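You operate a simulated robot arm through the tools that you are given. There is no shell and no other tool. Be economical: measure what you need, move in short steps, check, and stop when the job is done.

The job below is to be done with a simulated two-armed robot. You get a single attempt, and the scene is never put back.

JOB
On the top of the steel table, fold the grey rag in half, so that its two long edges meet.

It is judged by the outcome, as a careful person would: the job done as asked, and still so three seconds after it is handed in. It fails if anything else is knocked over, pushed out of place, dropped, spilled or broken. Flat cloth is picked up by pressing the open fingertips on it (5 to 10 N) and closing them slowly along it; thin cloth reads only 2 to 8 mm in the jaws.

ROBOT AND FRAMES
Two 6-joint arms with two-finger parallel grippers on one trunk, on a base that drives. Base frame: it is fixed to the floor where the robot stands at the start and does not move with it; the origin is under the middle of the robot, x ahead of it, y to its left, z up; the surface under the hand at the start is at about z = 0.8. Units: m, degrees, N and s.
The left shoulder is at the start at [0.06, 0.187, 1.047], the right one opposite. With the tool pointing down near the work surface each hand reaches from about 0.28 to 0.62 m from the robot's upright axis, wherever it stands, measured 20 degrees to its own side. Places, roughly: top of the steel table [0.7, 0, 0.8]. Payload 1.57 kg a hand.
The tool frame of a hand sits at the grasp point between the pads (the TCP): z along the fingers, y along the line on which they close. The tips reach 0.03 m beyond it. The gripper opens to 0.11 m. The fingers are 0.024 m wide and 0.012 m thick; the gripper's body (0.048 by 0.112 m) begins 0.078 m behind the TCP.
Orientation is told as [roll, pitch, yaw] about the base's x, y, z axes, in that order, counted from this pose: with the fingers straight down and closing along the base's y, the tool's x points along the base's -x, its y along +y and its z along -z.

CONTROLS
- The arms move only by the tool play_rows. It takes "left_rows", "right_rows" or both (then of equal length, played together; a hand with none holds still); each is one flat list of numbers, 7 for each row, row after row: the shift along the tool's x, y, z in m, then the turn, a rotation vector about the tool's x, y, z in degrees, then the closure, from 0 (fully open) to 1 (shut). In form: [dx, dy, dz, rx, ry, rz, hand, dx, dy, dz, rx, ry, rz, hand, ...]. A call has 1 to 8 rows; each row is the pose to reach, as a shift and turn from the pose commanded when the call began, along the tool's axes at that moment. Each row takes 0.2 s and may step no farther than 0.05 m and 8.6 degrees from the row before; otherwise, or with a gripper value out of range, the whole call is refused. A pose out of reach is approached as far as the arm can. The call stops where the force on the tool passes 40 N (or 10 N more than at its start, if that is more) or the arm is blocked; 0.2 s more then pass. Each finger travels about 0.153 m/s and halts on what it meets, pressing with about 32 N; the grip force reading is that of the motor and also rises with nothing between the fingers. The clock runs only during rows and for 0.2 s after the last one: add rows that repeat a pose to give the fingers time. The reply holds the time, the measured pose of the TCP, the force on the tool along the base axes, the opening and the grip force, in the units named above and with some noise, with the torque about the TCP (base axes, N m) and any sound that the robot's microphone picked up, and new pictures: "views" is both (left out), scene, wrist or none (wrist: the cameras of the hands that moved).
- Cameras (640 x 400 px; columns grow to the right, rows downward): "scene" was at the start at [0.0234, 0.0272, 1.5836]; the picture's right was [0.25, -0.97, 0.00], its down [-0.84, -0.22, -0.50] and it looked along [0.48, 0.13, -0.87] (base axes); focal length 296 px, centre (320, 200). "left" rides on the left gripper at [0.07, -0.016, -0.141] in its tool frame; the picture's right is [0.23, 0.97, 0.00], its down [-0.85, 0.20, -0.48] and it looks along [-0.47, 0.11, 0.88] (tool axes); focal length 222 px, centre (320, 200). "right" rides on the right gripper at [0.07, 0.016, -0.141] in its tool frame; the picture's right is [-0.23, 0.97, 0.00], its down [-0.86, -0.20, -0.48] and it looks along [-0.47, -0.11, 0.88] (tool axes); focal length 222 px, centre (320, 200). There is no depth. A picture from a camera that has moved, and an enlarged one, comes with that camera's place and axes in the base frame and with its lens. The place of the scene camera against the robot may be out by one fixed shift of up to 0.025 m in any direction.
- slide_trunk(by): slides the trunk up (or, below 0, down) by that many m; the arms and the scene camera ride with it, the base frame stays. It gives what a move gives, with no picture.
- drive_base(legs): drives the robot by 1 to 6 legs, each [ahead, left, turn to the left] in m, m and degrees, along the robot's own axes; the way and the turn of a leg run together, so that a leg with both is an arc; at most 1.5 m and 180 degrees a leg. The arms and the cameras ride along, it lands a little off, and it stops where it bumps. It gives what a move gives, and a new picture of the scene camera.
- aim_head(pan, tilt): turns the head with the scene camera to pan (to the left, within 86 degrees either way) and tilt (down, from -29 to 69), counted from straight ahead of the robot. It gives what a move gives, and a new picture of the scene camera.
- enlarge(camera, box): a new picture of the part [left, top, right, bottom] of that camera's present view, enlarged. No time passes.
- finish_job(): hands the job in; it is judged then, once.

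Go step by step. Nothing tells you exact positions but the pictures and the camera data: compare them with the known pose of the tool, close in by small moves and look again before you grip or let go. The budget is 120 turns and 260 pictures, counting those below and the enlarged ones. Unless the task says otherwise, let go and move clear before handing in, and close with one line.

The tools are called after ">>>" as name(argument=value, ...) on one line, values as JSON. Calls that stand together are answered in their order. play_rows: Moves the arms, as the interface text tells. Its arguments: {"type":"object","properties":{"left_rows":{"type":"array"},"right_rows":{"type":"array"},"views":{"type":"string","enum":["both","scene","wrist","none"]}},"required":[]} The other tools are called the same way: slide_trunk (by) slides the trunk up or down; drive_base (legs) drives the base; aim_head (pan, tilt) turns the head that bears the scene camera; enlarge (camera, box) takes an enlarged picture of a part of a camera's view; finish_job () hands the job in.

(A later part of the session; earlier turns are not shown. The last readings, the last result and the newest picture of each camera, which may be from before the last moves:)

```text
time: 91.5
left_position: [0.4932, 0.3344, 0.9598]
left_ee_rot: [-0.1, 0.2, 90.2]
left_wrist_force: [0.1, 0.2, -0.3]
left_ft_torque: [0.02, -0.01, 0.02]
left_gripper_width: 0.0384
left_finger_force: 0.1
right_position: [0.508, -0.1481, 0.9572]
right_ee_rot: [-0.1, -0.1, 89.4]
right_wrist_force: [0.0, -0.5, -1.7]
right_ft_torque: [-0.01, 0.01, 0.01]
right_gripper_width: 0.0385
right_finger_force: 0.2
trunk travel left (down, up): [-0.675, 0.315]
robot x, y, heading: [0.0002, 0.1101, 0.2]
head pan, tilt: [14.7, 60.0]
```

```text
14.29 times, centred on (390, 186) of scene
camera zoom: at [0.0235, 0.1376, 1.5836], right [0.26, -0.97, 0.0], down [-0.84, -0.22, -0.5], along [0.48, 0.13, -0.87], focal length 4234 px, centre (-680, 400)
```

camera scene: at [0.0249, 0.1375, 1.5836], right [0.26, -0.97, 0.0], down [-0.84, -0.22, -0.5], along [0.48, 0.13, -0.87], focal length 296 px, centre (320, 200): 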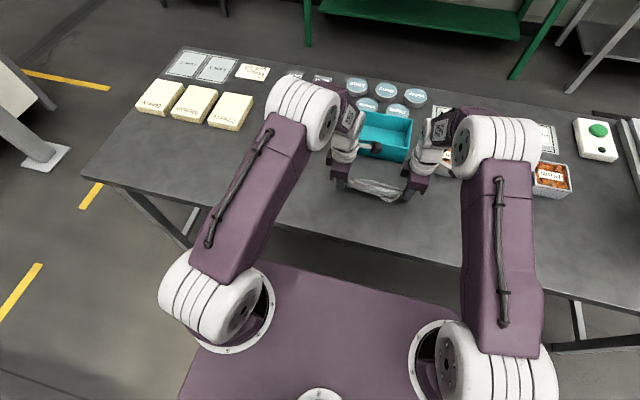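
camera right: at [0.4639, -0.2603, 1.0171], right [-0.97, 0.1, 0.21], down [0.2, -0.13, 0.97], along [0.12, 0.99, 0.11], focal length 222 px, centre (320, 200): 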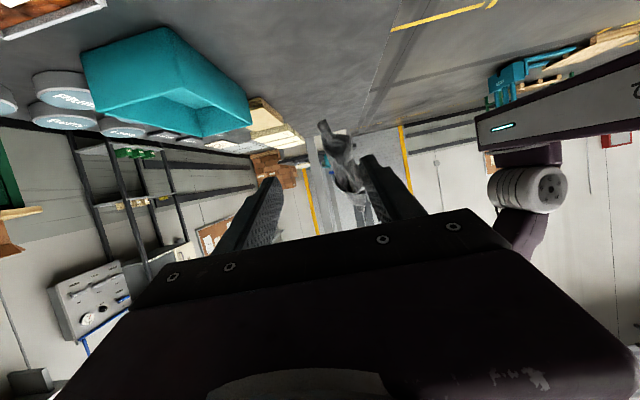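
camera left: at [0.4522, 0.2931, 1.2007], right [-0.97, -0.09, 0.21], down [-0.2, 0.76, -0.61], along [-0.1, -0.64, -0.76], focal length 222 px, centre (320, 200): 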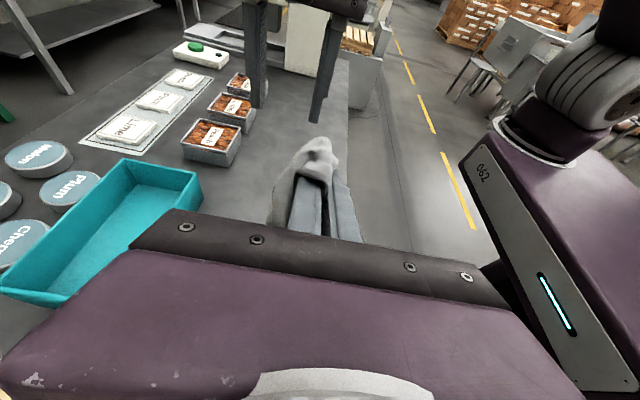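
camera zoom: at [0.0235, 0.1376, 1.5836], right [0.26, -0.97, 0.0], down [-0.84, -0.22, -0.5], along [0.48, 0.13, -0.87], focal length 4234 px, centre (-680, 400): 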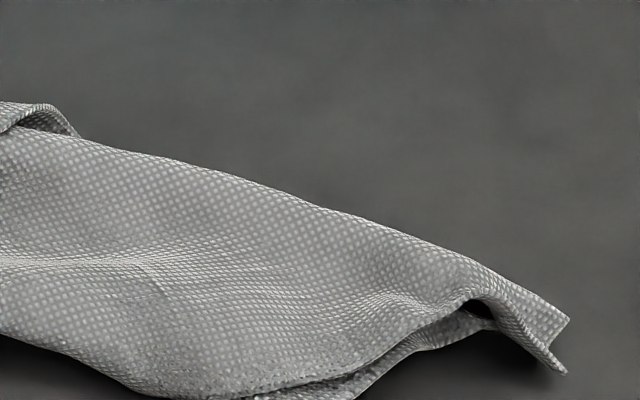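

I see a free corner poking out on the near side at about (0.482, 0.041). Since the rag slides easily under a finger, I'll press a closed fingertip of the right hand on that corner and drag it toward the robot to unroll that side.

>>> play_rows(right_rows=[-0.04, 0.008, 0, 0, 0, 0, 1, -0.085, 0.016, 0, 0, 0, 0, 1, -0.13, 0.024, 0, 0, 0, 0, 1, -0.17, 0.032, 0, 0, 0, 0, 1, -0.188, 0.038, 0.03, 0, 0, 0, 1, -0.188, 0.038, 0.07, 0, 0, 0, 1, -0.188, 0.038, 0.108, 0, 0, 0, 1], views="none")

>>> enlarge(camera="right", box=[220, 80, 460, 250])

>>> enlarge(camera="scene", box=[350, 165, 410, 215])

```text
time: 93.1
left_position: [0.4933, 0.3317, 0.9585]
left_ee_rot: [0.1, 0.2, 90.2]
left_wrist_force: [0.4, -0.3, -0.3]
left_ft_torque: [0.0, 0.0, 0.0]
left_gripper_width: 0.0386
left_finger_force: 0.1
right_position: [0.4748, 0.0402, 0.8483]
right_ee_rot: [-0.1, 0.1, 89.3]
right_wrist_force: [-1.3, 0.5, 0.7]
right_ft_torque: [0.0, -0.01, 0.0]
right_gripper_width: 0.0
right_finger_force: 21.0
trunk travel left (down, up): [-0.675, 0.315]
robot x, y, heading: [-0.0007, 0.1064, 0.2]
head pan, tilt: [14.7, 60.0]
```

```text
2.35 times, centred on (340, 165) of right
camera zoom: at [0.4568, -0.0291, 0.9885], right [-0.97, 0.24, 0.0], down [0.21, 0.85, 0.48], along [0.12, 0.47, -0.88], focal length 523 px, centre (273, 282)
```

zoom: 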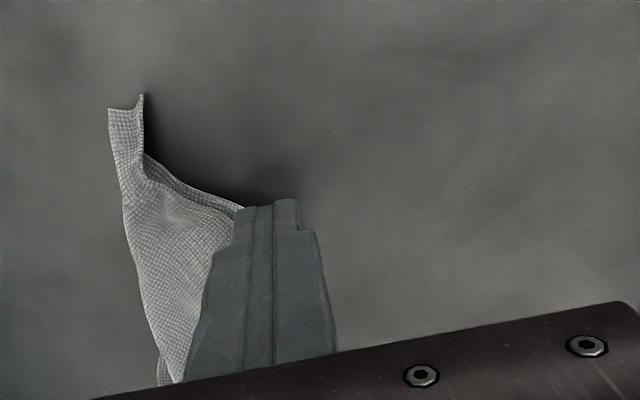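

```text
8.00 times, centred on (380, 190) of scene
camera zoom: at [0.0245, 0.1379, 1.5836], right [0.26, -0.97, 0.0], down [-0.84, -0.22, -0.5], along [0.48, 0.13, -0.87], focal length 2371 px, centre (-160, 280)
```

zoom: 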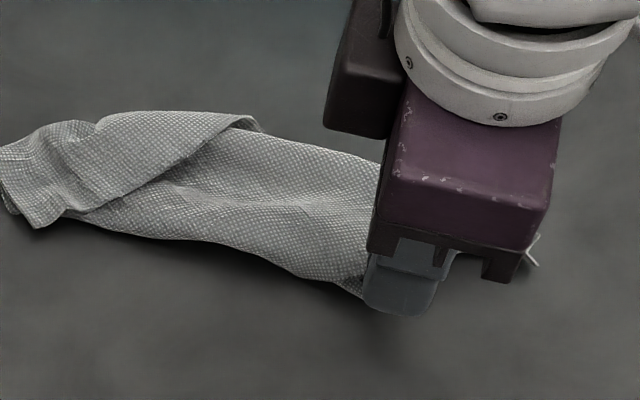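

>>> play_rows(right_rows=[0, -0.005, 0.008, 0, 0, 0, 1, 0, -0.005, 0.0165, 0, 0, 0, 1, 0, -0.005, 0.018, 0, 0, 0, 1, 0, 0.008, 0.018, 0, 0, 0, 1, 0, 0.022, 0.018, 0, 0, 0, 1, 0, 0.038, 0.018, 0, 0, 0, 1, 0, 0.055, 0.018, 0, 0, 0, 1], views="none")

>>> enlarge(camera="right", box=[220, 80, 460, 250])

>>> enlarge(camera="scene", box=[330, 165, 410, 225])

```text
time: 94.7
left_position: [0.4905, 0.3333, 0.96]
left_ee_rot: [-0.2, 0.2, 90.2]
left_wrist_force: [0.0, -0.3, 0.1]
left_ft_torque: [0.01, 0.0, 0.02]
left_gripper_width: 0.0383
left_finger_force: 0.0
right_position: [0.4178, 0.0425, 0.832]
right_ee_rot: [-0.5, -0.1, 89.3]
right_wrist_force: [5.1, -0.8, 23.1]
right_ft_torque: [0.17, -0.32, -0.04]
right_gripper_width: 0.0002
right_finger_force: 21.2
trunk travel left (down, up): [-0.675, 0.315]
robot x, y, heading: [-0.0032, 0.1054, 0.1]
head pan, tilt: [14.7, 60.0]
```

```text
2.35 times, centred on (340, 165) of right
camera zoom: at [0.3991, -0.0284, 0.9728], right [-0.97, 0.24, -0.01], down [0.21, 0.85, 0.48], along [0.12, 0.47, -0.88], focal length 523 px, centre (273, 282)
```

zoom: 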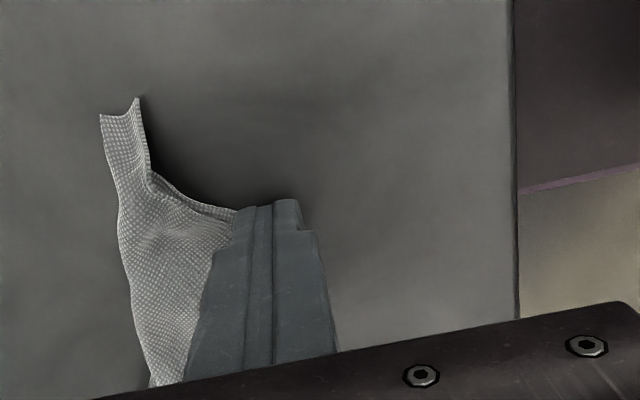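

```text
6.67 times, centred on (370, 195) of scene
camera zoom: at [0.0207, 0.1382, 1.5838], right [0.26, -0.97, 0.0], down [-0.84, -0.22, -0.5], along [0.48, 0.13, -0.87], focal length 1976 px, centre (-13, 233)
```

zoom: 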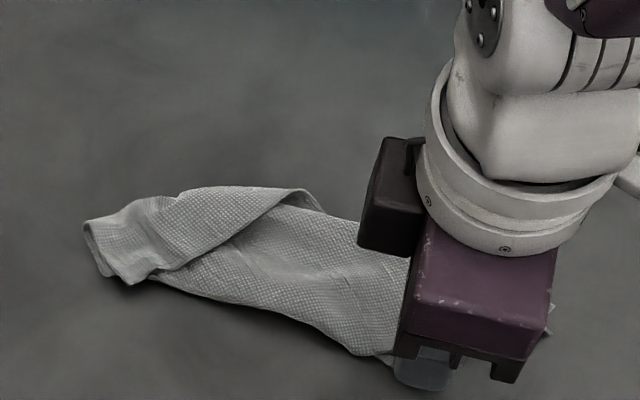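

The bundle just slides as a whole. I'll grip it again at its two ends (left about (0.44, 0.18), right about (0.455, 0.008)), straddling each end with open fingers. Then I'll lift it and shake it open with both hands vertical.

>>> play_rows(right_rows=[0, 0, -0.02, 0, 0, 0, 0.9, 0, 0, -0.03, 0, 0, 0, 0.55, 0.018, -0.018, -0.03, 0, 0, 0, 0.55, 0.0345, -0.037, -0.03, 0, 0, 0, 0.55, 0.0345, -0.037, -0.018, 0, 0, 0, 0.55], left_rows=[0.045, 0.015, 0, 0, 0, 0, 0.55, 0.09, 0.03, 0, 0, 0, 0, 0.55, 0.13, 0.045, 0.02, 0, 0, 0, 0.55, 0.153, 0.05, 0.06, 0, 0, 0, 0.55, 0.153, 0.05, 0.105, 0, 0, 0, 0.55], views="none")

>>> enlarge(camera="right", box=[220, 80, 460, 250])

>>> enlarge(camera="left", box=[200, 80, 440, 250])

```text
time: 95.9
left_position: [0.4434, 0.179, 0.8511]
left_ee_rot: [0.1, 0.2, 90.3]
left_wrist_force: [0.3, 0.6, -0.5]
left_ft_torque: [-0.02, 0.01, 0.0]
left_gripper_width: 0.0494
left_finger_force: 0.0
right_position: [0.456, 0.0076, 0.8484]
right_ee_rot: [-0.1, 0.0, 89.4]
right_wrist_force: [-0.1, 0.7, -0.4]
right_ft_torque: [-0.01, 0.0, 0.03]
right_gripper_width: 0.0499
right_finger_force: 0.0
trunk travel left (down, up): [-0.675, 0.315]
robot x, y, heading: [0.0003, 0.111, 0.3]
head pan, tilt: [14.7, 60.0]
```

```text
2.35 times, centred on (340, 165) of right
camera zoom: at [0.4382, -0.0631, 0.9892], right [-0.97, 0.24, 0.0], down [0.21, 0.85, 0.48], along [0.11, 0.46, -0.88], focal length 523 px, centre (273, 282)
```

zoom: 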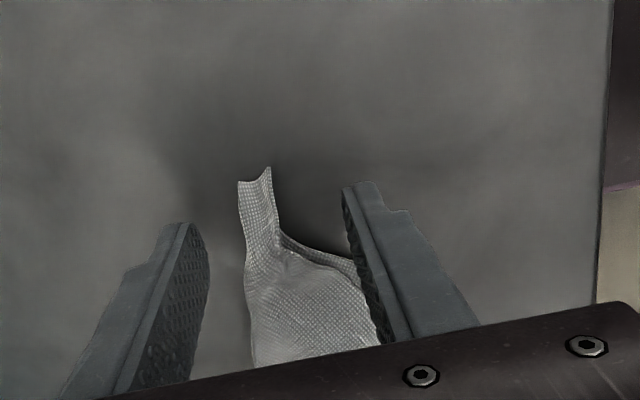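

```text
2.35 times, centred on (320, 165) of left
camera zoom: at [0.4596, 0.11, 0.9926], right [-0.97, -0.23, 0.0], down [-0.2, 0.86, 0.48], along [-0.11, 0.46, -0.88], focal length 523 px, centre (320, 282)
```

zoom: 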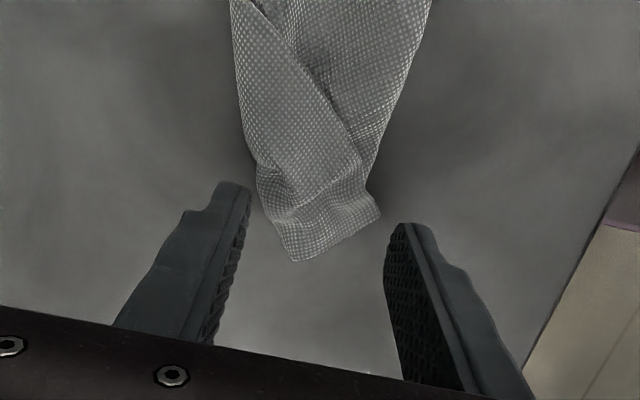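

Both ends are nicely straddled. I'll lower and close both hands.

>>> play_rows(right_rows=[0, 0, 0.007, 0, 0, 0, 0.55, 0, 0, 0.0155, 0, 0, 0, 0.55, 0, 0, 0.0155, 0, 0, 0, 0.65, 0, 0, 0.0155, 0, 0, 0, 0.75, 0, 0, 0.0155, 0, 0, 0, 0.85, 0, 0, 0.0155, 0, 0, 0, 0.95, 0, 0, 0.0155, 0, 0, 0, 1, 0, 0, 0.0155, 0, 0, 0, 1], left_rows=[0, 0, 0.009, 0, 0, 0, 0.55, 0, 0, 0.018, 0, 0, 0, 0.55, 0, 0, 0.018, 0, 0, 0, 0.65, 0, 0, 0.018, 0, 0, 0, 0.75, 0, 0, 0.018, 0, 0, 0, 0.85, 0, 0, 0.018, 0, 0, 0, 0.95, 0, 0, 0.018, 0, 0, 0, 1, 0, 0, 0.018, 0, 0, 0, 1], views="none")

```text
time: 97.7
left_position: [0.4434, 0.1789, 0.8356]
left_ee_rot: [-0.1, 0.2, 90.1]
left_wrist_force: [0.5, 0.3, 1.3]
left_ft_torque: [-0.02, 0.0, -0.01]
left_gripper_width: 0.004
left_finger_force: 24.5
right_position: [0.4558, 0.0062, 0.833]
right_ee_rot: [-0.1, -0.1, 89.3]
right_wrist_force: [0.5, 0.5, 0.6]
right_ft_torque: [0.0, 0.02, 0.0]
right_gripper_width: 0.0033
right_finger_force: 24.1
trunk travel left (down, up): [-0.675, 0.315]
robot x, y, heading: [-0.0003, 0.1128, 0.0]
head pan, tilt: [14.7, 60.0]
```

Both gripped. I'll lift to about 1.05 m and shake.

>>> play_rows(right_rows=[0, 0, -0.045, 0, 0, 0, 1, 0, 0, -0.09, 0, 0, 0, 1, 0, 0, -0.135, 0, 0, 0, 1, 0, 0, -0.18, 0, 0, 0, 1, 0, 0, -0.225, 0, 0, 0, 1, -0.01, 0, -0.18, 0, 0, 0, 1, -0.01, 0, -0.225, 0, 0, 0, 1, -0.01, 0, -0.18, 0, 0, 0, 1], left_rows=[0, 0, -0.045, 0, 0, 0, 1, 0, 0, -0.09, 0, 0, 0, 1, 0, 0, -0.135, 0, 0, 0, 1, 0, 0, -0.18, 0, 0, 0, 1, 0, 0, -0.225, 0, 0, 0, 1, 0.01, 0, -0.18, 0, 0, 0, 1, 0.01, 0, -0.225, 0, 0, 0, 1, 0.01, 0, -0.18, 0, 0, 0, 1], views="none")

>>> play_rows(right_rows=[0, 0, -0.045, 0, 0, 0, 1, 0, 0, 0, 0, 0, 0, 1, 0, 0, -0.045, 0, 0, 0, 1, 0, 0, 0, 0, 0, 0, 1, 0, 0, -0.045, 0, 0, 0, 1, 0, 0, -0.045, 0, 0, 0, 1, 0, 0, -0.045, 0, 0, 0, 1, 0, 0, -0.045, 0, 0, 0, 1], left_rows=[0, 0, -0.045, 0, 0, 0, 1, 0, 0, 0, 0, 0, 0, 1, 0, 0, -0.045, 0, 0, 0, 1, 0, 0, 0, 0, 0, 0, 1, 0, 0, -0.045, 0, 0, 0, 1, 0, 0, -0.045, 0, 0, 0, 1, 0, 0, -0.045, 0, 0, 0, 1, 0, 0, -0.045, 0, 0, 0, 1], views="none")

>>> enlarge(camera="scene", box=[310, 100, 450, 200])

>>> enlarge(camera="left", box=[200, 0, 440, 200])

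```text
time: 99.5
left_position: [0.4486, 0.1687, 1.0142]
left_ee_rot: [0.1, 0.2, 90.3]
left_wrist_force: [0.0, 0.6, -1.0]
left_ft_torque: [0.01, 0.04, 0.01]
left_gripper_width: 0.004
left_finger_force: 24.4
right_position: [0.4572, 0.0154, 1.0123]
right_ee_rot: [0.1, -0.1, 89.3]
right_wrist_force: [0.5, 0.1, -0.7]
right_ft_torque: [0.0, 0.02, 0.0]
right_gripper_width: 0.0034
right_finger_force: 24.1
trunk travel left (down, up): [-0.675, 0.315]
robot x, y, heading: [-0.0011, 0.1097, 0.1]
head pan, tilt: [14.7, 60.0]
```

```text
time: 101.3
left_position: [0.4448, 0.1677, 1.0592]
left_ee_rot: [-0.1, 0.2, 90.3]
left_wrist_force: [-0.5, 0.4, -0.1]
left_ft_torque: [0.01, -0.01, 0.04]
left_gripper_width: 0.004
left_finger_force: 24.4
right_position: [0.4564, 0.0181, 1.0577]
right_ee_rot: [-0.2, -0.1, 89.3]
right_wrist_force: [-0.1, 1.0, 0.5]
right_ft_torque: [-0.03, -0.05, -0.03]
right_gripper_width: 0.0034
right_finger_force: 24.4
trunk travel left (down, up): [-0.675, 0.315]
robot x, y, heading: [0.0009, 0.1084, -0.0]
head pan, tilt: [14.7, 60.0]
```

```text
4.00 times, centred on (380, 150) of scene
camera zoom: at [0.0226, 0.1377, 1.5836], right [0.26, -0.97, 0.0], down [-0.84, -0.22, -0.5], along [0.48, 0.13, -0.87], focal length 1186 px, centre (80, 400)
```

zoom: 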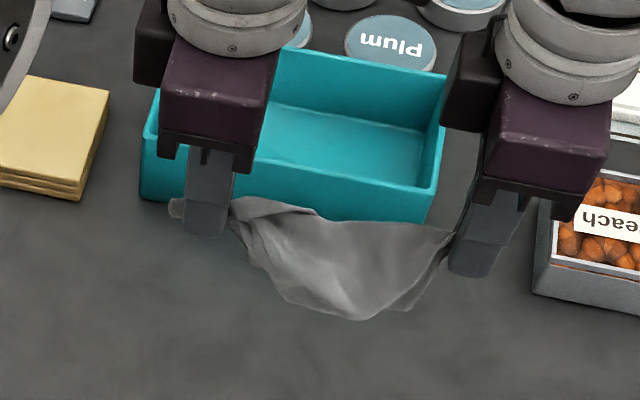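

```text
2.00 times, centred on (320, 100) of left
camera zoom: at [0.4602, 0.0989, 1.2018], right [-0.97, -0.23, 0.0], down [-0.2, 0.86, 0.48], along [-0.11, 0.46, -0.88], focal length 444 px, centre (320, 400)
```

zoom: 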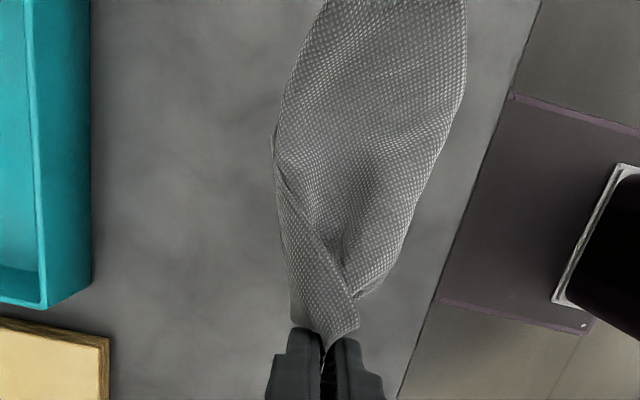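

Shaking works: the rag has opened into a hammock. I'll shake more, with some forward and backward swing, and then check.

>>> play_rows(right_rows=[0.01, 0.02, 0.03, 0, 0, 0, 1, 0.015, -0.02, -0.005, 0, 0, 0, 1, 0.015, 0.02, 0.03, 0, 0, 0, 1, 0.015, -0.02, -0.005, 0, 0, 0, 1, 0.015, 0.02, 0.03, 0, 0, 0, 1, 0.015, 0, -0.01, 0, 0, 0, 1, 0.015, 0, -0.01, 0, 0, 0, 1, 0.015, 0, -0.01, 0, 0, 0, 1], left_rows=[0, 0.02, 0.03, 0, 0, 0, 1, 0, -0.02, -0.005, 0, 0, 0, 1, 0, 0.02, 0.03, 0, 0, 0, 1, 0, -0.02, -0.005, 0, 0, 0, 1, 0, 0.02, 0.03, 0, 0, 0, 1, 0, 0, -0.01, 0, 0, 0, 1, 0, 0, -0.01, 0, 0, 0, 1, 0, 0, -0.01, 0, 0, 0, 1], views="none")

>>> enlarge(camera="scene", box=[320, 110, 430, 200])

>>> enlarge(camera="left", box=[200, 0, 440, 200])

```text
refused: row 2 steps farther than a row can; nothing moved
```

```text
4.44 times, centred on (375, 155) of scene
camera zoom: at [0.0226, 0.1377, 1.5836], right [0.26, -0.97, 0.0], down [-0.84, -0.22, -0.5], along [0.48, 0.13, -0.87], focal length 1317 px, centre (76, 400)
```

zoom: 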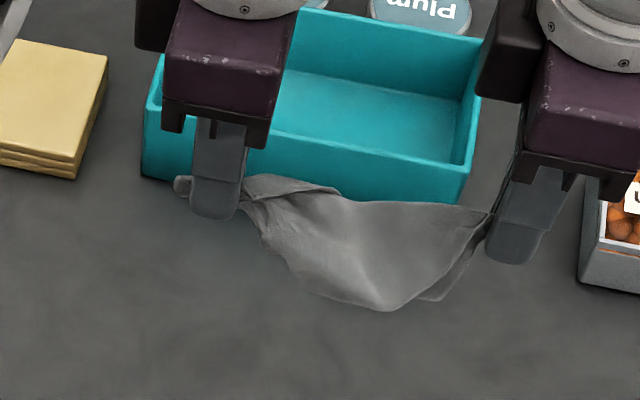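

```text
2.00 times, centred on (320, 100) of left
camera zoom: at [0.4602, 0.0989, 1.2018], right [-0.97, -0.23, 0.0], down [-0.2, 0.86, 0.48], along [-0.11, 0.46, -0.88], focal length 444 px, centre (320, 400)
```

zoom: 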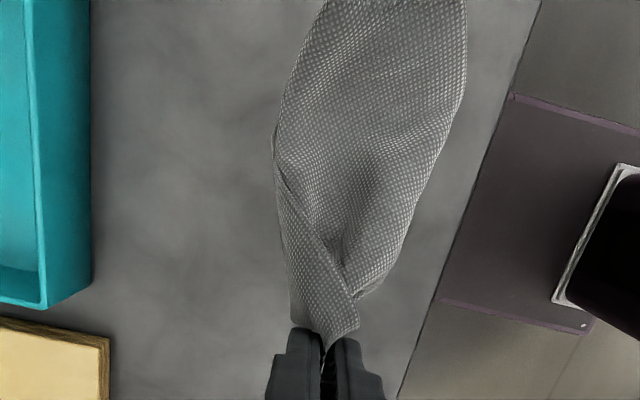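

>>> play_rows(right_rows=[0.01, 0.012, 0.03, 0, 0, 0, 1, 0.015, -0.012, -0.005, 0, 0, 0, 1, 0.015, 0.012, 0.03, 0, 0, 0, 1, 0.015, -0.012, -0.005, 0, 0, 0, 1, 0.015, 0.012, 0.03, 0, 0, 0, 1, 0.015, 0, -0.005, 0, 0, 0, 1, 0.015, 0, -0.005, 0, 0, 0, 1, 0.015, 0, -0.005, 0, 0, 0, 1], left_rows=[0, 0.012, 0.03, 0, 0, 0, 1, 0, -0.012, -0.005, 0, 0, 0, 1, 0, 0.012, 0.03, 0, 0, 0, 1, 0, -0.012, -0.005, 0, 0, 0, 1, 0, 0.012, 0.03, 0, 0, 0, 1, 0, 0, -0.005, 0, 0, 0, 1, 0, 0, -0.005, 0, 0, 0, 1, 0, 0, -0.005, 0, 0, 0, 1], views="none")

>>> enlarge(camera="scene", box=[320, 110, 430, 200])

>>> enlarge(camera="left", box=[200, 0, 440, 200])

```text
time: 103.1
left_position: [0.4447, 0.1681, 1.0668]
left_ee_rot: [-0.1, 0.2, 90.2]
left_wrist_force: [-0.1, -0.5, 0.6]
left_ft_torque: [-0.01, -0.02, 0.01]
left_gripper_width: 0.0042
left_finger_force: 25.3
right_position: [0.4523, 0.0014, 1.0631]
right_ee_rot: [-0.1, -0.1, 89.4]
right_wrist_force: [0.0, -0.3, -1.2]
right_ft_torque: [0.0, -0.02, -0.03]
right_gripper_width: 0.0036
right_finger_force: 24.2
trunk travel left (down, up): [-0.675, 0.315]
robot x, y, heading: [0.0005, 0.1109, -0.1]
head pan, tilt: [14.7, 60.0]
```

```text
4.44 times, centred on (375, 155) of scene
camera zoom: at [0.0228, 0.1376, 1.5836], right [0.26, -0.97, 0.0], down [-0.84, -0.22, -0.5], along [0.48, 0.13, -0.87], focal length 1317 px, centre (76, 400)
```

zoom: 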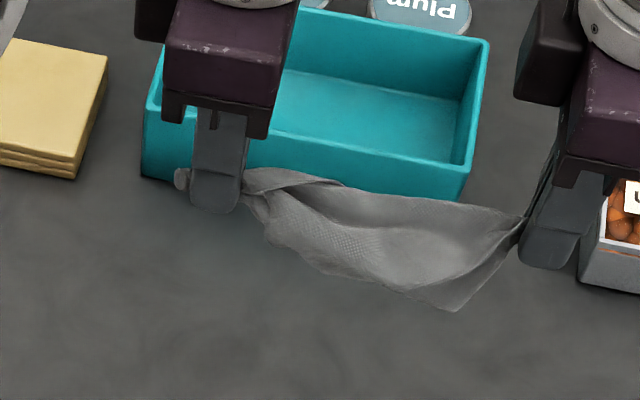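

```text
2.00 times, centred on (320, 100) of left
camera zoom: at [0.4604, 0.0991, 1.2075], right [-0.97, -0.23, 0.0], down [-0.2, 0.86, 0.48], along [-0.11, 0.46, -0.88], focal length 444 px, centre (320, 400)
```

zoom: 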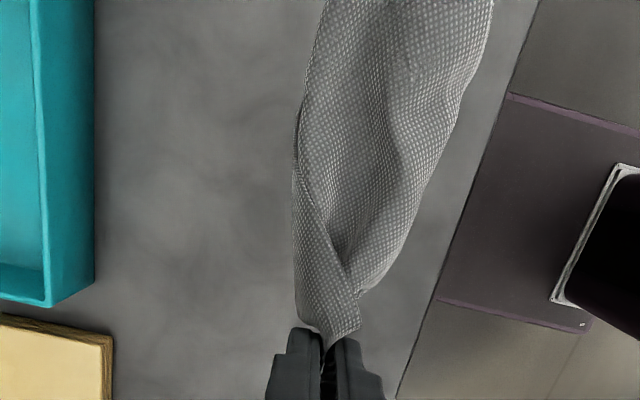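

The hanging corner is visible near the right hand, and the rag is much more open. I'll lay it down, letting the hanging part trail toward the robot, then release and look.

>>> play_rows(right_rows=[0, 0, 0.04, 0, 0, 0, 1, 0, 0, 0.08, 0, 0, 0, 1, 0, 0, 0.115, 0, 0, 0, 1, 0, -0.015, 0.14, 0, 0, 0, 1, 0, -0.03, 0.16, 0, 0, 0, 1, 0, -0.05, 0.18, 0, 0, 0, 1, 0, -0.07, 0.2, 0, 0, 0, 1, 0, -0.085, 0.226, 0, 0, 0, 1], left_rows=[0, 0, 0.04, 0, 0, 0, 1, 0, 0, 0.08, 0, 0, 0, 1, 0, 0, 0.115, 0, 0, 0, 1, 0, -0.015, 0.14, 0, 0, 0, 1, 0, -0.03, 0.16, 0, 0, 0, 1, 0, -0.05, 0.18, 0, 0, 0, 1, 0, -0.07, 0.2, 0, 0, 0, 1, 0, -0.085, 0.227, 0, 0, 0, 1], views="none")

>>> play_rows(right_rows=[0, 0, 0.003, 0, 0, 0, 0.8, 0, 0, 0.003, 0, 0, 0, 0.55, 0, 0, -0.02, 0, 0, 0, 0.55, 0, 0, -0.06, 0, 0, 0, 0.55, 0.03, 0, -0.1, 0, 0, 0, 0.55, 0.07, 0, -0.12, 0, 0, 0, 0.55, 0.11, 0, -0.12, 0, 0, 0, 0.55, 0.14, 0, -0.12, 0, 0, 0, 0.55], left_rows=[0, 0, 0.003, 0, 0, 0, 0.8, 0, 0, 0.003, 0, 0, 0, 0.55, 0, 0, -0.02, 0, 0, 0, 0.55, 0, 0, -0.06, 0, 0, 0, 0.55, -0.03, 0, -0.1, 0, 0, 0, 0.55, -0.07, 0, -0.12, 0, 0, 0, 0.55, -0.11, 0, -0.12, 0, 0, 0, 0.55, -0.14, 0, -0.12, 0, 0, 0, 0.55], views="none")

>>> enlarge(camera="scene", box=[320, 150, 420, 215])

```text
time: 104.9
left_position: [0.5303, 0.1694, 0.8377]
left_ee_rot: [0.0, 0.1, 90.2]
left_wrist_force: [0.4, 0.2, 0.1]
left_ft_torque: [-0.02, 0.02, -0.01]
left_gripper_width: 0.004
left_finger_force: 24.5
right_position: [0.5428, 0.002, 0.8379]
right_ee_rot: [-0.1, 0.1, 89.3]
right_wrist_force: [0.9, 0.2, 0.4]
right_ft_torque: [-0.01, 0.04, -0.01]
right_gripper_width: 0.0032
right_finger_force: 24.8
trunk travel left (down, up): [-0.675, 0.315]
robot x, y, heading: [0.0047, 0.1129, 0.1]
head pan, tilt: [14.7, 60.0]
```

```text
time: 106.7
left_position: [0.5274, 0.3114, 0.9561]
left_ee_rot: [-0.2, 0.2, 90.2]
left_wrist_force: [-0.7, -0.1, -0.1]
left_ft_torque: [-0.02, 0.06, 0.01]
left_gripper_width: 0.0496
left_finger_force: 0.1
right_position: [0.5378, -0.139, 0.9561]
right_ee_rot: [-0.1, -0.2, 89.4]
right_wrist_force: [0.1, 0.3, -0.1]
right_ft_torque: [-0.01, 0.01, 0.0]
right_gripper_width: 0.0494
right_finger_force: 0.0
trunk travel left (down, up): [-0.675, 0.315]
robot x, y, heading: [0.0019, 0.113, 0.3]
head pan, tilt: [14.7, 60.0]
```

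```text
6.15 times, centred on (370, 182) of scene
camera zoom: at [0.0237, 0.1377, 1.5836], right [0.26, -0.97, 0.0], down [-0.84, -0.22, -0.5], along [0.48, 0.13, -0.87], focal length 1824 px, centre (12, 308)
```

zoom: 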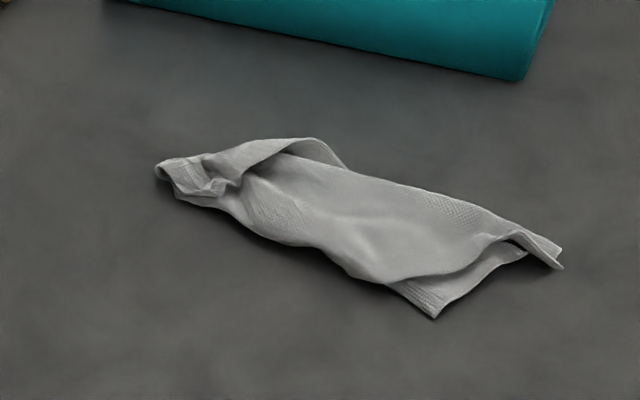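

A true right-angled corner now lies exposed at about (0.486, 0.038), with one free edge running to (0.538, −0.001). I'll turn the right hand so it closes along that edge and pinch the corner.

>>> play_rows(right_rows=[-0.04, 0.008, 0, 0, 0, 7.3, 0.6, -0.08, 0.016, 0, 0, 0, 14.6, 0.7, -0.125, 0.024, 0, 0, 0, 21.9, 0.78, -0.167, 0.032, 0, 0, 0, 29.2, 0.78, -0.167, 0.032, 0.04, 0, 0, 36.4, 0.78, -0.167, 0.032, 0.08, 0, 0, 36.4, 0.78, -0.167, 0.032, 0.103, 0, 0, 36.4, 0.78], views="none")

>>> enlarge(camera="right", box=[220, 80, 460, 250])

>>> enlarge(camera="scene", box=[350, 160, 420, 215])

```text
time: 108.3
left_position: [0.5275, 0.3114, 0.9555]
left_ee_rot: [-0.1, 0.2, 90.3]
left_wrist_force: [0.5, 0.1, -0.2]
left_ft_torque: [-0.02, 0.0, 0.03]
left_gripper_width: 0.0495
left_finger_force: 0.1
right_position: [0.5088, 0.0276, 0.8546]
right_ee_rot: [-0.1, -0.1, 52.9]
right_wrist_force: [0.2, -0.1, -0.1]
right_ft_torque: [0.05, 0.01, 0.01]
right_gripper_width: 0.0243
right_finger_force: 0.1
trunk travel left (down, up): [-0.675, 0.315]
robot x, y, heading: [-0.0024, 0.1111, 0.0]
head pan, tilt: [14.7, 60.0]
```

```text
2.35 times, centred on (340, 165) of right
camera zoom: at [0.4525, -0.0186, 0.9942], right [-0.64, 0.77, 0.0], down [0.67, 0.56, 0.48], along [0.37, 0.31, -0.88], focal length 523 px, centre (273, 282)
```

zoom: 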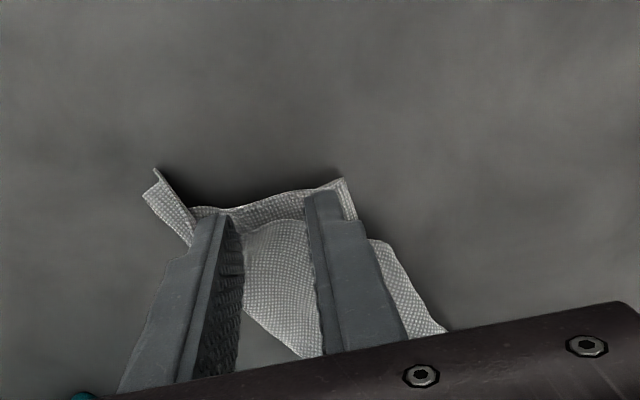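

```text
7.27 times, centred on (385, 188) of scene
camera zoom: at [0.0237, 0.1378, 1.5836], right [0.26, -0.97, 0.0], down [-0.84, -0.22, -0.5], along [0.48, 0.13, -0.87], focal length 2156 px, centre (-153, 291)
```

zoom: 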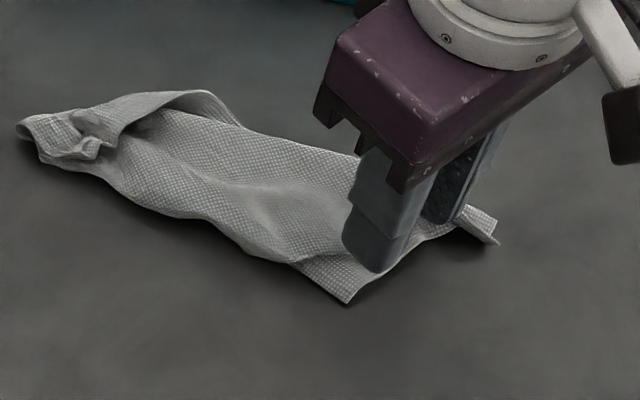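

>>> play_rows(right_rows=[0.01, 0.005, 0.005, 0, 0, 0, 0.78, 0.01, 0.005, 0.015, 0, 0, 0, 0.78, 0.01, 0.005, 0.0235, 0, 0, 0, 0.78], views="none")

>>> enlarge(camera="right", box=[220, 80, 460, 250])

```text
time: 109.1
left_position: [0.5264, 0.3114, 0.9575]
left_ee_rot: [-0.2, 0.2, 90.2]
left_wrist_force: [-1.0, -0.6, 0.6]
left_ft_torque: [0.01, 0.0, -0.03]
left_gripper_width: 0.0497
left_finger_force: 0.0
right_position: [0.4978, 0.0231, 0.833]
right_ee_rot: [-0.2, -0.4, 53.1]
right_wrist_force: [1.4, -0.3, 11.3]
right_ft_torque: [0.1, -0.21, -0.03]
right_gripper_width: 0.0238
right_finger_force: 0.1
trunk travel left (down, up): [-0.675, 0.315]
robot x, y, heading: [-0.0031, 0.1108, 0.1]
head pan, tilt: [14.7, 60.0]
```

```text
2.35 times, centred on (340, 165) of right
camera zoom: at [0.441, -0.0234, 0.9723], right [-0.64, 0.77, 0.0], down [0.67, 0.56, 0.49], along [0.38, 0.31, -0.87], focal length 523 px, centre (273, 282)
```

zoom: 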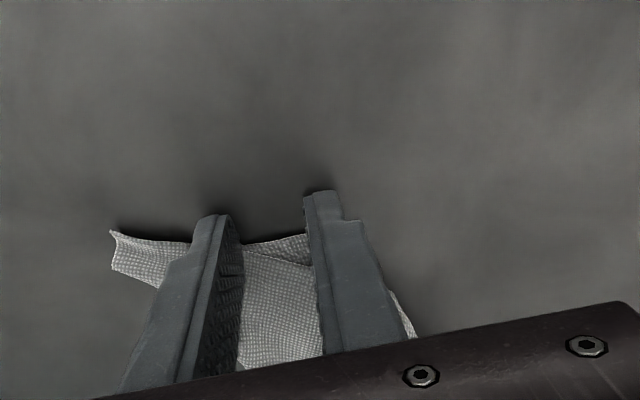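

>>> play_rows(right_rows=[0, 0, 0, 0, 0, 0, 0.81, 0, 0, 0, 0, 0, 0, 0.84, 0, 0, 0, 0, 0, 0, 0.87, 0, 0, 0, 0, 0, 0, 0.9, 0, 0, 0, 0, 0, 0, 0.93, 0, 0, 0, 0, 0, 0, 0.96, 0, 0, 0, 0, 0, 0, 1, 0, 0, 0, 0, 0, 0, 1], views="none")

>>> enlarge(camera="right", box=[220, 80, 460, 250])

```text
time: 110.9
left_position: [0.5246, 0.3102, 0.9573]
left_ee_rot: [-0.2, 0.1, 90.2]
left_wrist_force: [-0.1, 0.4, 0.6]
left_ft_torque: [-0.01, 0.01, 0.0]
left_gripper_width: 0.0492
left_finger_force: 0.1
right_position: [0.4965, 0.0228, 0.8321]
right_ee_rot: [-0.3, -0.3, 53.0]
right_wrist_force: [2.8, -0.8, 30.1]
right_ft_torque: [0.24, -0.21, -0.04]
right_gripper_width: 0.0027
right_finger_force: 23.9
trunk travel left (down, up): [-0.675, 0.315]
robot x, y, heading: [0.001, 0.1068, 0.0]
head pan, tilt: [14.7, 60.0]
```

```text
2.35 times, centred on (340, 165) of right
camera zoom: at [0.44, -0.0234, 0.9722], right [-0.64, 0.77, 0.0], down [0.67, 0.56, 0.48], along [0.37, 0.31, -0.88], focal length 523 px, centre (273, 282)
```

zoom: 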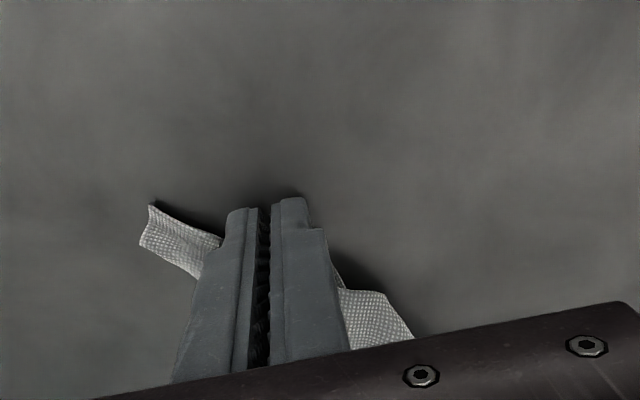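

Gripped at 2.7 mm, so a single sheet. I'll lift high and shake so it hangs from that corner.

>>> play_rows(right_rows=[0, 0, -0.048, 0, 0, 0, 1, 0, 0, -0.096, 0, 0, 0, 1, 0, 0, -0.144, 0, 0, 0, 1, 0, 0, -0.192, 0, 0, 0, 1, 0, 0, -0.24, 0, 0, 0, 1, 0, 0, -0.27, 0, 0, 0, 1, 0, 0, -0.225, 0, 0, 0, 1, 0, 0, -0.27, 0, 0, 0, 1], views="none")

>>> play_rows(right_rows=[0, 0, 0.045, 0, 0, 0, 1, 0, 0, 0, 0, 0, 0, 1, 0, 0, 0.045, 0, 0, 0, 1, 0, 0, 0, 0, 0, 0, 1, 0, 0, 0.045, 0, 0, 0, 1, 0, 0, 0, 0, 0, 0, 1, 0, 0, 0, 0, 0, 0, 1, 0, 0, 0, 0, 0, 0, 1], views="scene")

>>> enlarge(camera="scene", box=[340, 90, 460, 200])

```text
time: 112.7
left_position: [0.5257, 0.3107, 0.9584]
left_ee_rot: [-0.1, 0.2, 90.3]
left_wrist_force: [-0.5, -0.1, -0.4]
left_ft_torque: [-0.01, -0.01, 0.01]
left_gripper_width: 0.0496
left_finger_force: 0.1
right_position: [0.4995, 0.0232, 1.0987]
right_ee_rot: [-0.1, -0.1, 52.9]
right_wrist_force: [-0.1, 0.2, 0.3]
right_ft_torque: [0.0, -0.01, -0.01]
right_gripper_width: 0.0024
right_finger_force: 24.2
trunk travel left (down, up): [-0.675, 0.315]
robot x, y, heading: [0.0008, 0.1081, 0.0]
head pan, tilt: [14.7, 60.0]
```

```text
time: 114.5
left_position: [0.5282, 0.3109, 0.9559]
left_ee_rot: [0.0, 0.2, 90.2]
left_wrist_force: [0.7, 0.1, 0.1]
left_ft_torque: [-0.01, 0.01, 0.04]
left_gripper_width: 0.0496
left_finger_force: 0.1
right_position: [0.4985, 0.0223, 1.099]
right_ee_rot: [-0.1, 0.0, 53.1]
right_wrist_force: [-0.3, 0.6, -0.1]
right_ft_torque: [0.0, 0.02, 0.01]
right_gripper_width: 0.0024
right_finger_force: 24.2
trunk travel left (down, up): [-0.675, 0.315]
robot x, y, heading: [0.0014, 0.1102, 0.2]
head pan, tilt: [14.7, 60.0]
camera scene: at [0.0243, 0.1376, 1.5836], right [0.26, -0.97, 0.0], down [-0.84, -0.22, -0.5], along [0.48, 0.13, -0.87], focal length 296 px, centre (320, 200)
```

scene: 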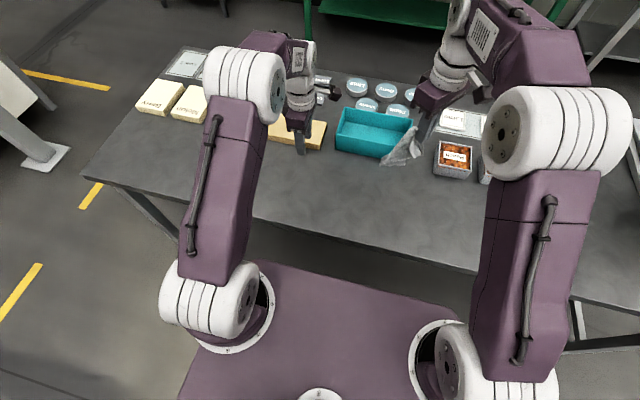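

```text
3.64 times, centred on (400, 145) of scene
camera zoom: at [0.0243, 0.1376, 1.5836], right [0.26, -0.97, 0.0], down [-0.84, -0.22, -0.5], along [0.48, 0.13, -0.87], focal length 1078 px, centre (29, 400)
```

zoom: 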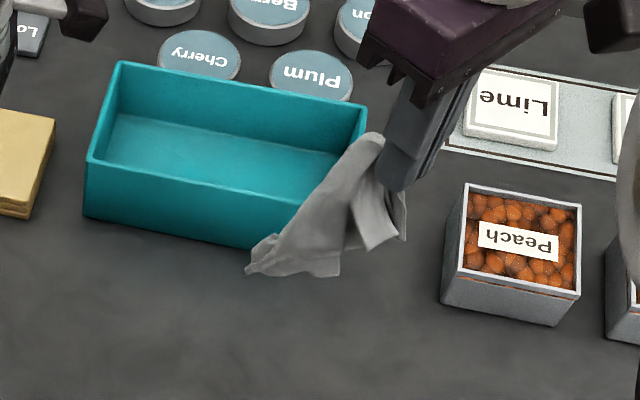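

It hangs much more openly now. I'll zoom in, and roll the left hand sideways for its side view.

>>> play_rows(left_rows=[0, 0, 0, 0, 8.5, 0, 0.35, 0, 0.02, 0, 0, 17, 0, 0.35, 0, 0.04, 0, 0, 25.5, 0, 0.35, 0, 0.05, 0, 0, 34, 0, 0.35, 0, 0.05, -0.01, 0, 42.5, 0, 0.35, 0, 0.05, -0.02, 0, 51, 0, 0.35, 0, 0.05, -0.02, 0, 59.5, 0, 0.35, 0, 0.05, -0.02, 0, 68, 0, 0.35], views="none")

>>> enlarge(camera="left", box=[200, 0, 400, 150])

>>> enlarge(camera="scene", box=[390, 115, 440, 175])

```text
time: 116.3
left_position: [0.4776, 0.31, 0.9775]
left_ee_rot: [-0.2, 68.3, 90.0]
left_wrist_force: [0.5, 0.4, 0.7]
left_ft_torque: [-0.04, 0.0, 0.02]
left_gripper_width: 0.0715
left_finger_force: 0.0
right_position: [0.4983, 0.0232, 1.0972]
right_ee_rot: [0.0, -0.1, 52.9]
right_wrist_force: [0.1, 0.2, -0.1]
right_ft_torque: [0.02, 0.02, 0.01]
right_gripper_width: 0.0024
right_finger_force: 23.3
trunk travel left (down, up): [-0.675, 0.315]
robot x, y, heading: [0.0016, 0.111, 0.1]
head pan, tilt: [14.7, 60.0]
```

```text
2.67 times, centred on (300, 75) of left
camera zoom: at [0.4942, 0.4157, 1.094], right [-0.97, -0.09, 0.21], down [-0.2, 0.76, -0.62], along [-0.1, -0.64, -0.76], focal length 592 px, centre (373, 533)
```

zoom: 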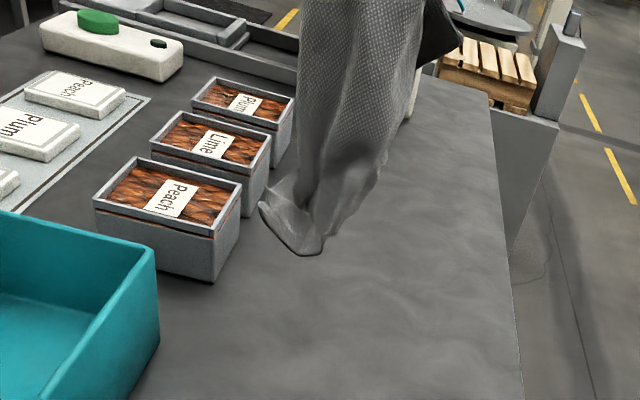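

```text
6.67 times, centred on (415, 145) of scene
camera zoom: at [0.0243, 0.1386, 1.5836], right [0.26, -0.97, 0.0], down [-0.84, -0.22, -0.5], along [0.48, 0.13, -0.87], focal length 1976 px, centre (-313, 567)
```

zoom: 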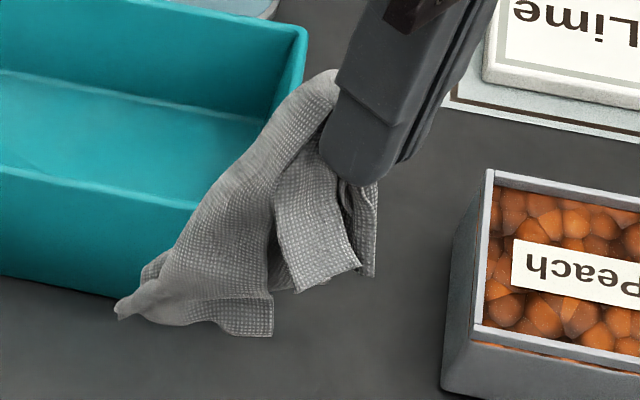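

>>> enlarge(camera="left", box=[285, 40, 355, 100])

>>> enlarge(camera="scene", box=[394, 138, 430, 170])

```text
6.67 times, centred on (320, 70) of left
camera zoom: at [0.4942, 0.4157, 1.094], right [-0.97, -0.09, 0.21], down [-0.2, 0.76, -0.62], along [-0.1, -0.64, -0.76], focal length 1481 px, centre (320, 1067)
```

zoom: 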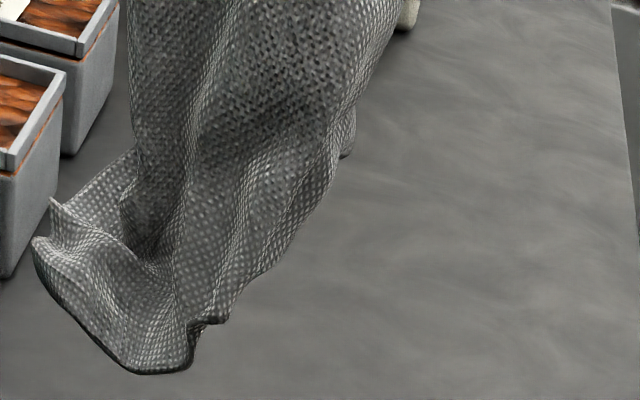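

```text
12.50 times, centred on (412, 154) of scene
camera zoom: at [0.0243, 0.1386, 1.5836], right [0.26, -0.97, 0.0], down [-0.84, -0.22, -0.5], along [0.48, 0.13, -0.87], focal length 3705 px, centre (-830, 775)
```

zoom: 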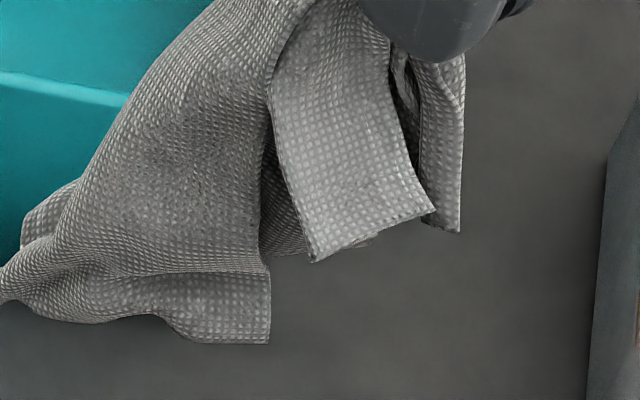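

Now I can read it: the right hand holds the short edge about 2 cm from one corner. The other corner of that short edge (E2) hangs about 11 cm below the grip and faces −y. I'll yaw the right wrist about 150° so that E2 faces the left hand.

>>> play_rows(right_rows=[0, 0, 0, 0, 0, 8.5, 1, 0, 0, 0, 0, 0, 17, 1, 0, 0, 0, 0, 0, 25.5, 1, 0, 0, 0, 0, 0, 34, 1, 0, 0, 0, 0, 0, 42.5, 1, 0, 0, 0, 0, 0, 51, 1, 0, 0, 0, 0, 0, 59.5, 1, 0, 0, 0, 0, 0, 68, 1], views="none")

>>> play_rows(right_rows=[0, 0, 0, 0, 0, 8.5, 1, 0, 0, 0, 0, 0, 17, 1, 0, 0, 0, 0, 0, 25.5, 1, 0, 0, 0, 0, 0, 34, 1, 0, 0, 0, 0, 0, 42.5, 1, 0, 0, 0, 0, 0, 51, 1, 0, 0, 0, 0, 0, 59.5, 1, 0, 0, 0, 0, 0, 68, 1], views="scene")

>>> enlarge(camera="scene", box=[390, 110, 440, 170])

>>> enlarge(camera="left", box=[270, 0, 370, 100])

```text
time: 118.1
left_position: [0.4791, 0.3096, 0.9773]
left_ee_rot: [-0.2, 68.2, 90.0]
left_wrist_force: [-0.5, 0.4, 0.2]
left_ft_torque: [-0.02, -0.02, -0.02]
left_gripper_width: 0.0715
left_finger_force: 0.1
right_position: [0.4976, 0.023, 1.0994]
right_ee_rot: [0.1, -0.1, -15.2]
right_wrist_force: [-0.6, 0.1, 0.0]
right_ft_torque: [-0.01, -0.03, 0.02]
right_gripper_width: 0.0021
right_finger_force: 23.8
trunk travel left (down, up): [-0.675, 0.315]
robot x, y, heading: [-0.0016, 0.1106, -0.1]
head pan, tilt: [14.7, 60.0]
```

```text
time: 119.9
left_position: [0.4779, 0.3087, 0.9771]
left_ee_rot: [-0.2, 68.3, 90.1]
left_wrist_force: [-0.4, -0.2, 0.4]
left_ft_torque: [-0.04, 0.01, -0.05]
left_gripper_width: 0.0712
left_finger_force: 0.0
right_position: [0.4986, 0.0217, 1.1009]
right_ee_rot: [0.1, -0.1, -83.2]
right_wrist_force: [0.6, -0.2, -1.1]
right_ft_torque: [-0.01, -0.03, 0.06]
right_gripper_width: 0.0023
right_finger_force: 23.3
trunk travel left (down, up): [-0.675, 0.315]
robot x, y, heading: [0.0011, 0.1106, 0.3]
head pan, tilt: [14.7, 60.0]
camera scene: at [0.0237, 0.1377, 1.5836], right [0.26, -0.97, 0.0], down [-0.84, -0.22, -0.5], along [0.48, 0.13, -0.87], focal length 296 px, centre (320, 200)
```

scene: 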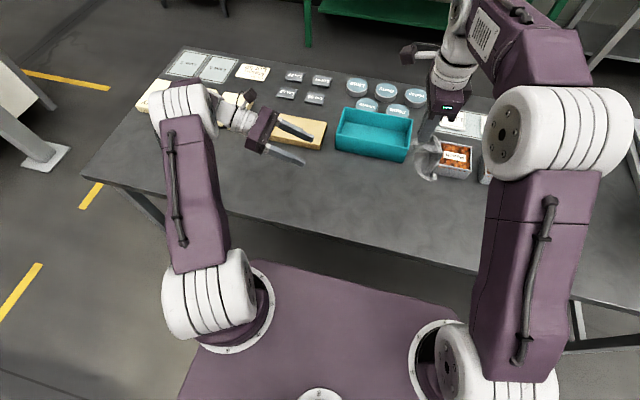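

```text
6.67 times, centred on (415, 140) of scene
camera zoom: at [0.0237, 0.1377, 1.5836], right [0.26, -0.97, 0.0], down [-0.84, -0.22, -0.5], along [0.48, 0.13, -0.87], focal length 1976 px, centre (-313, 600)
```

zoom: 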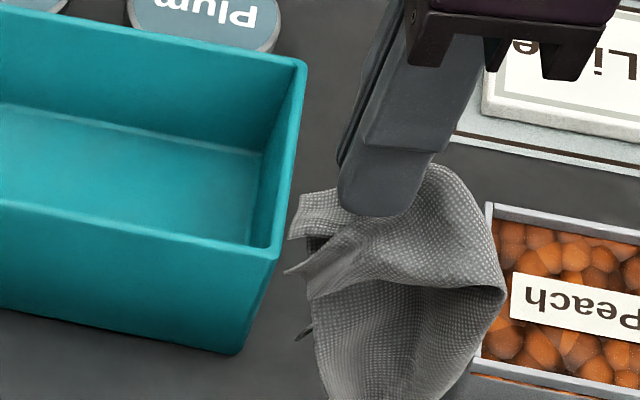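

```text
4.00 times, centred on (320, 50) of left
camera zoom: at [0.4939, 0.4147, 1.0946], right [-0.97, -0.09, 0.21], down [-0.2, 0.76, -0.62], along [-0.1, -0.64, -0.76], focal length 888 px, centre (320, 800)
```

zoom: 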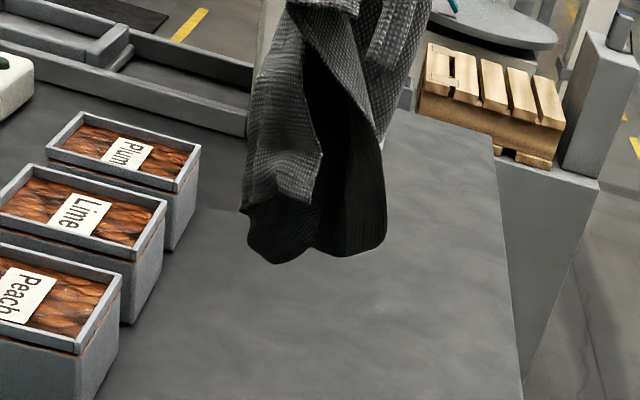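

E2 is visible and faces the robot. A further turn of about 70° should make it face the left hand.

>>> play_rows(right_rows=[0, 0, 0, 0, 0, 8.5, 1, 0, 0, 0, 0, 0, 17, 1, 0, 0, 0, 0, 0, 25.5, 1, 0, 0, 0, 0, 0, 34, 1, 0, 0, 0, 0, 0, 42.5, 1, 0, 0, 0, 0, 0, 51, 1, 0, 0, 0, 0, 0, 59.5, 1, 0, 0, 0, 0, 0, 68, 1], views="none")

>>> enlarge(camera="scene", box=[390, 110, 440, 170])

>>> enlarge(camera="left", box=[270, 0, 370, 100])

```text
time: 121.7
left_position: [0.4778, 0.3081, 0.9771]
left_ee_rot: [-0.2, 68.2, 90.0]
left_wrist_force: [-0.7, -0.3, -0.5]
left_ft_torque: [0.01, -0.03, 0.05]
left_gripper_width: 0.0715
left_finger_force: 0.1
right_position: [0.4976, 0.022, 1.1001]
right_ee_rot: [0.0, 0.1, -151.1]
right_wrist_force: [-0.3, 0.4, 0.1]
right_ft_torque: [-0.02, 0.0, 0.0]
right_gripper_width: 0.0021
right_finger_force: 23.9
trunk travel left (down, up): [-0.675, 0.315]
robot x, y, heading: [0.0057, 0.1103, 0.0]
head pan, tilt: [14.7, 60.0]
```

```text
6.67 times, centred on (415, 140) of scene
camera zoom: at [0.0237, 0.1377, 1.5836], right [0.26, -0.97, 0.0], down [-0.84, -0.22, -0.5], along [0.48, 0.13, -0.87], focal length 1976 px, centre (-313, 600)
```

zoom: 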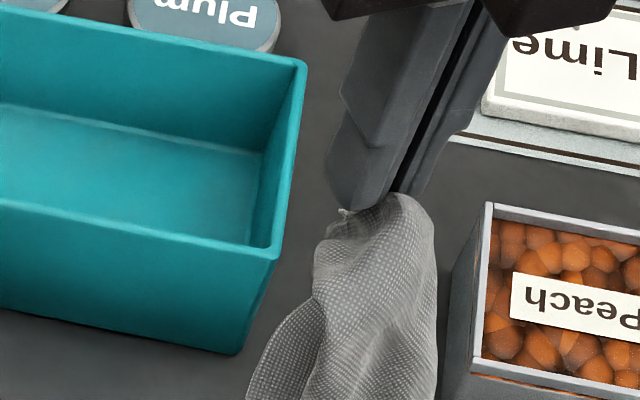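

```text
4.00 times, centred on (320, 50) of left
camera zoom: at [0.494, 0.4147, 1.0946], right [-0.97, -0.09, 0.21], down [-0.2, 0.76, -0.62], along [-0.1, -0.64, -0.76], focal length 888 px, centre (320, 800)
```

zoom: 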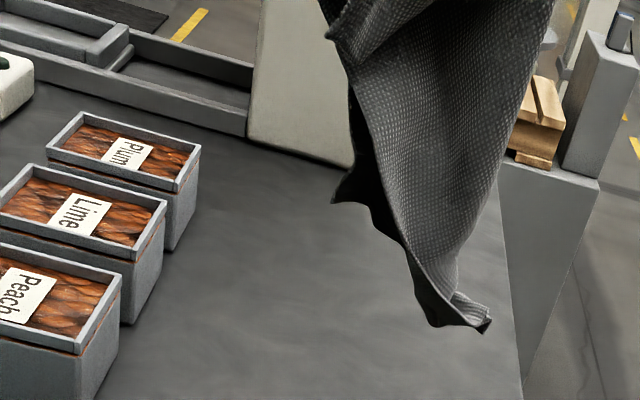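

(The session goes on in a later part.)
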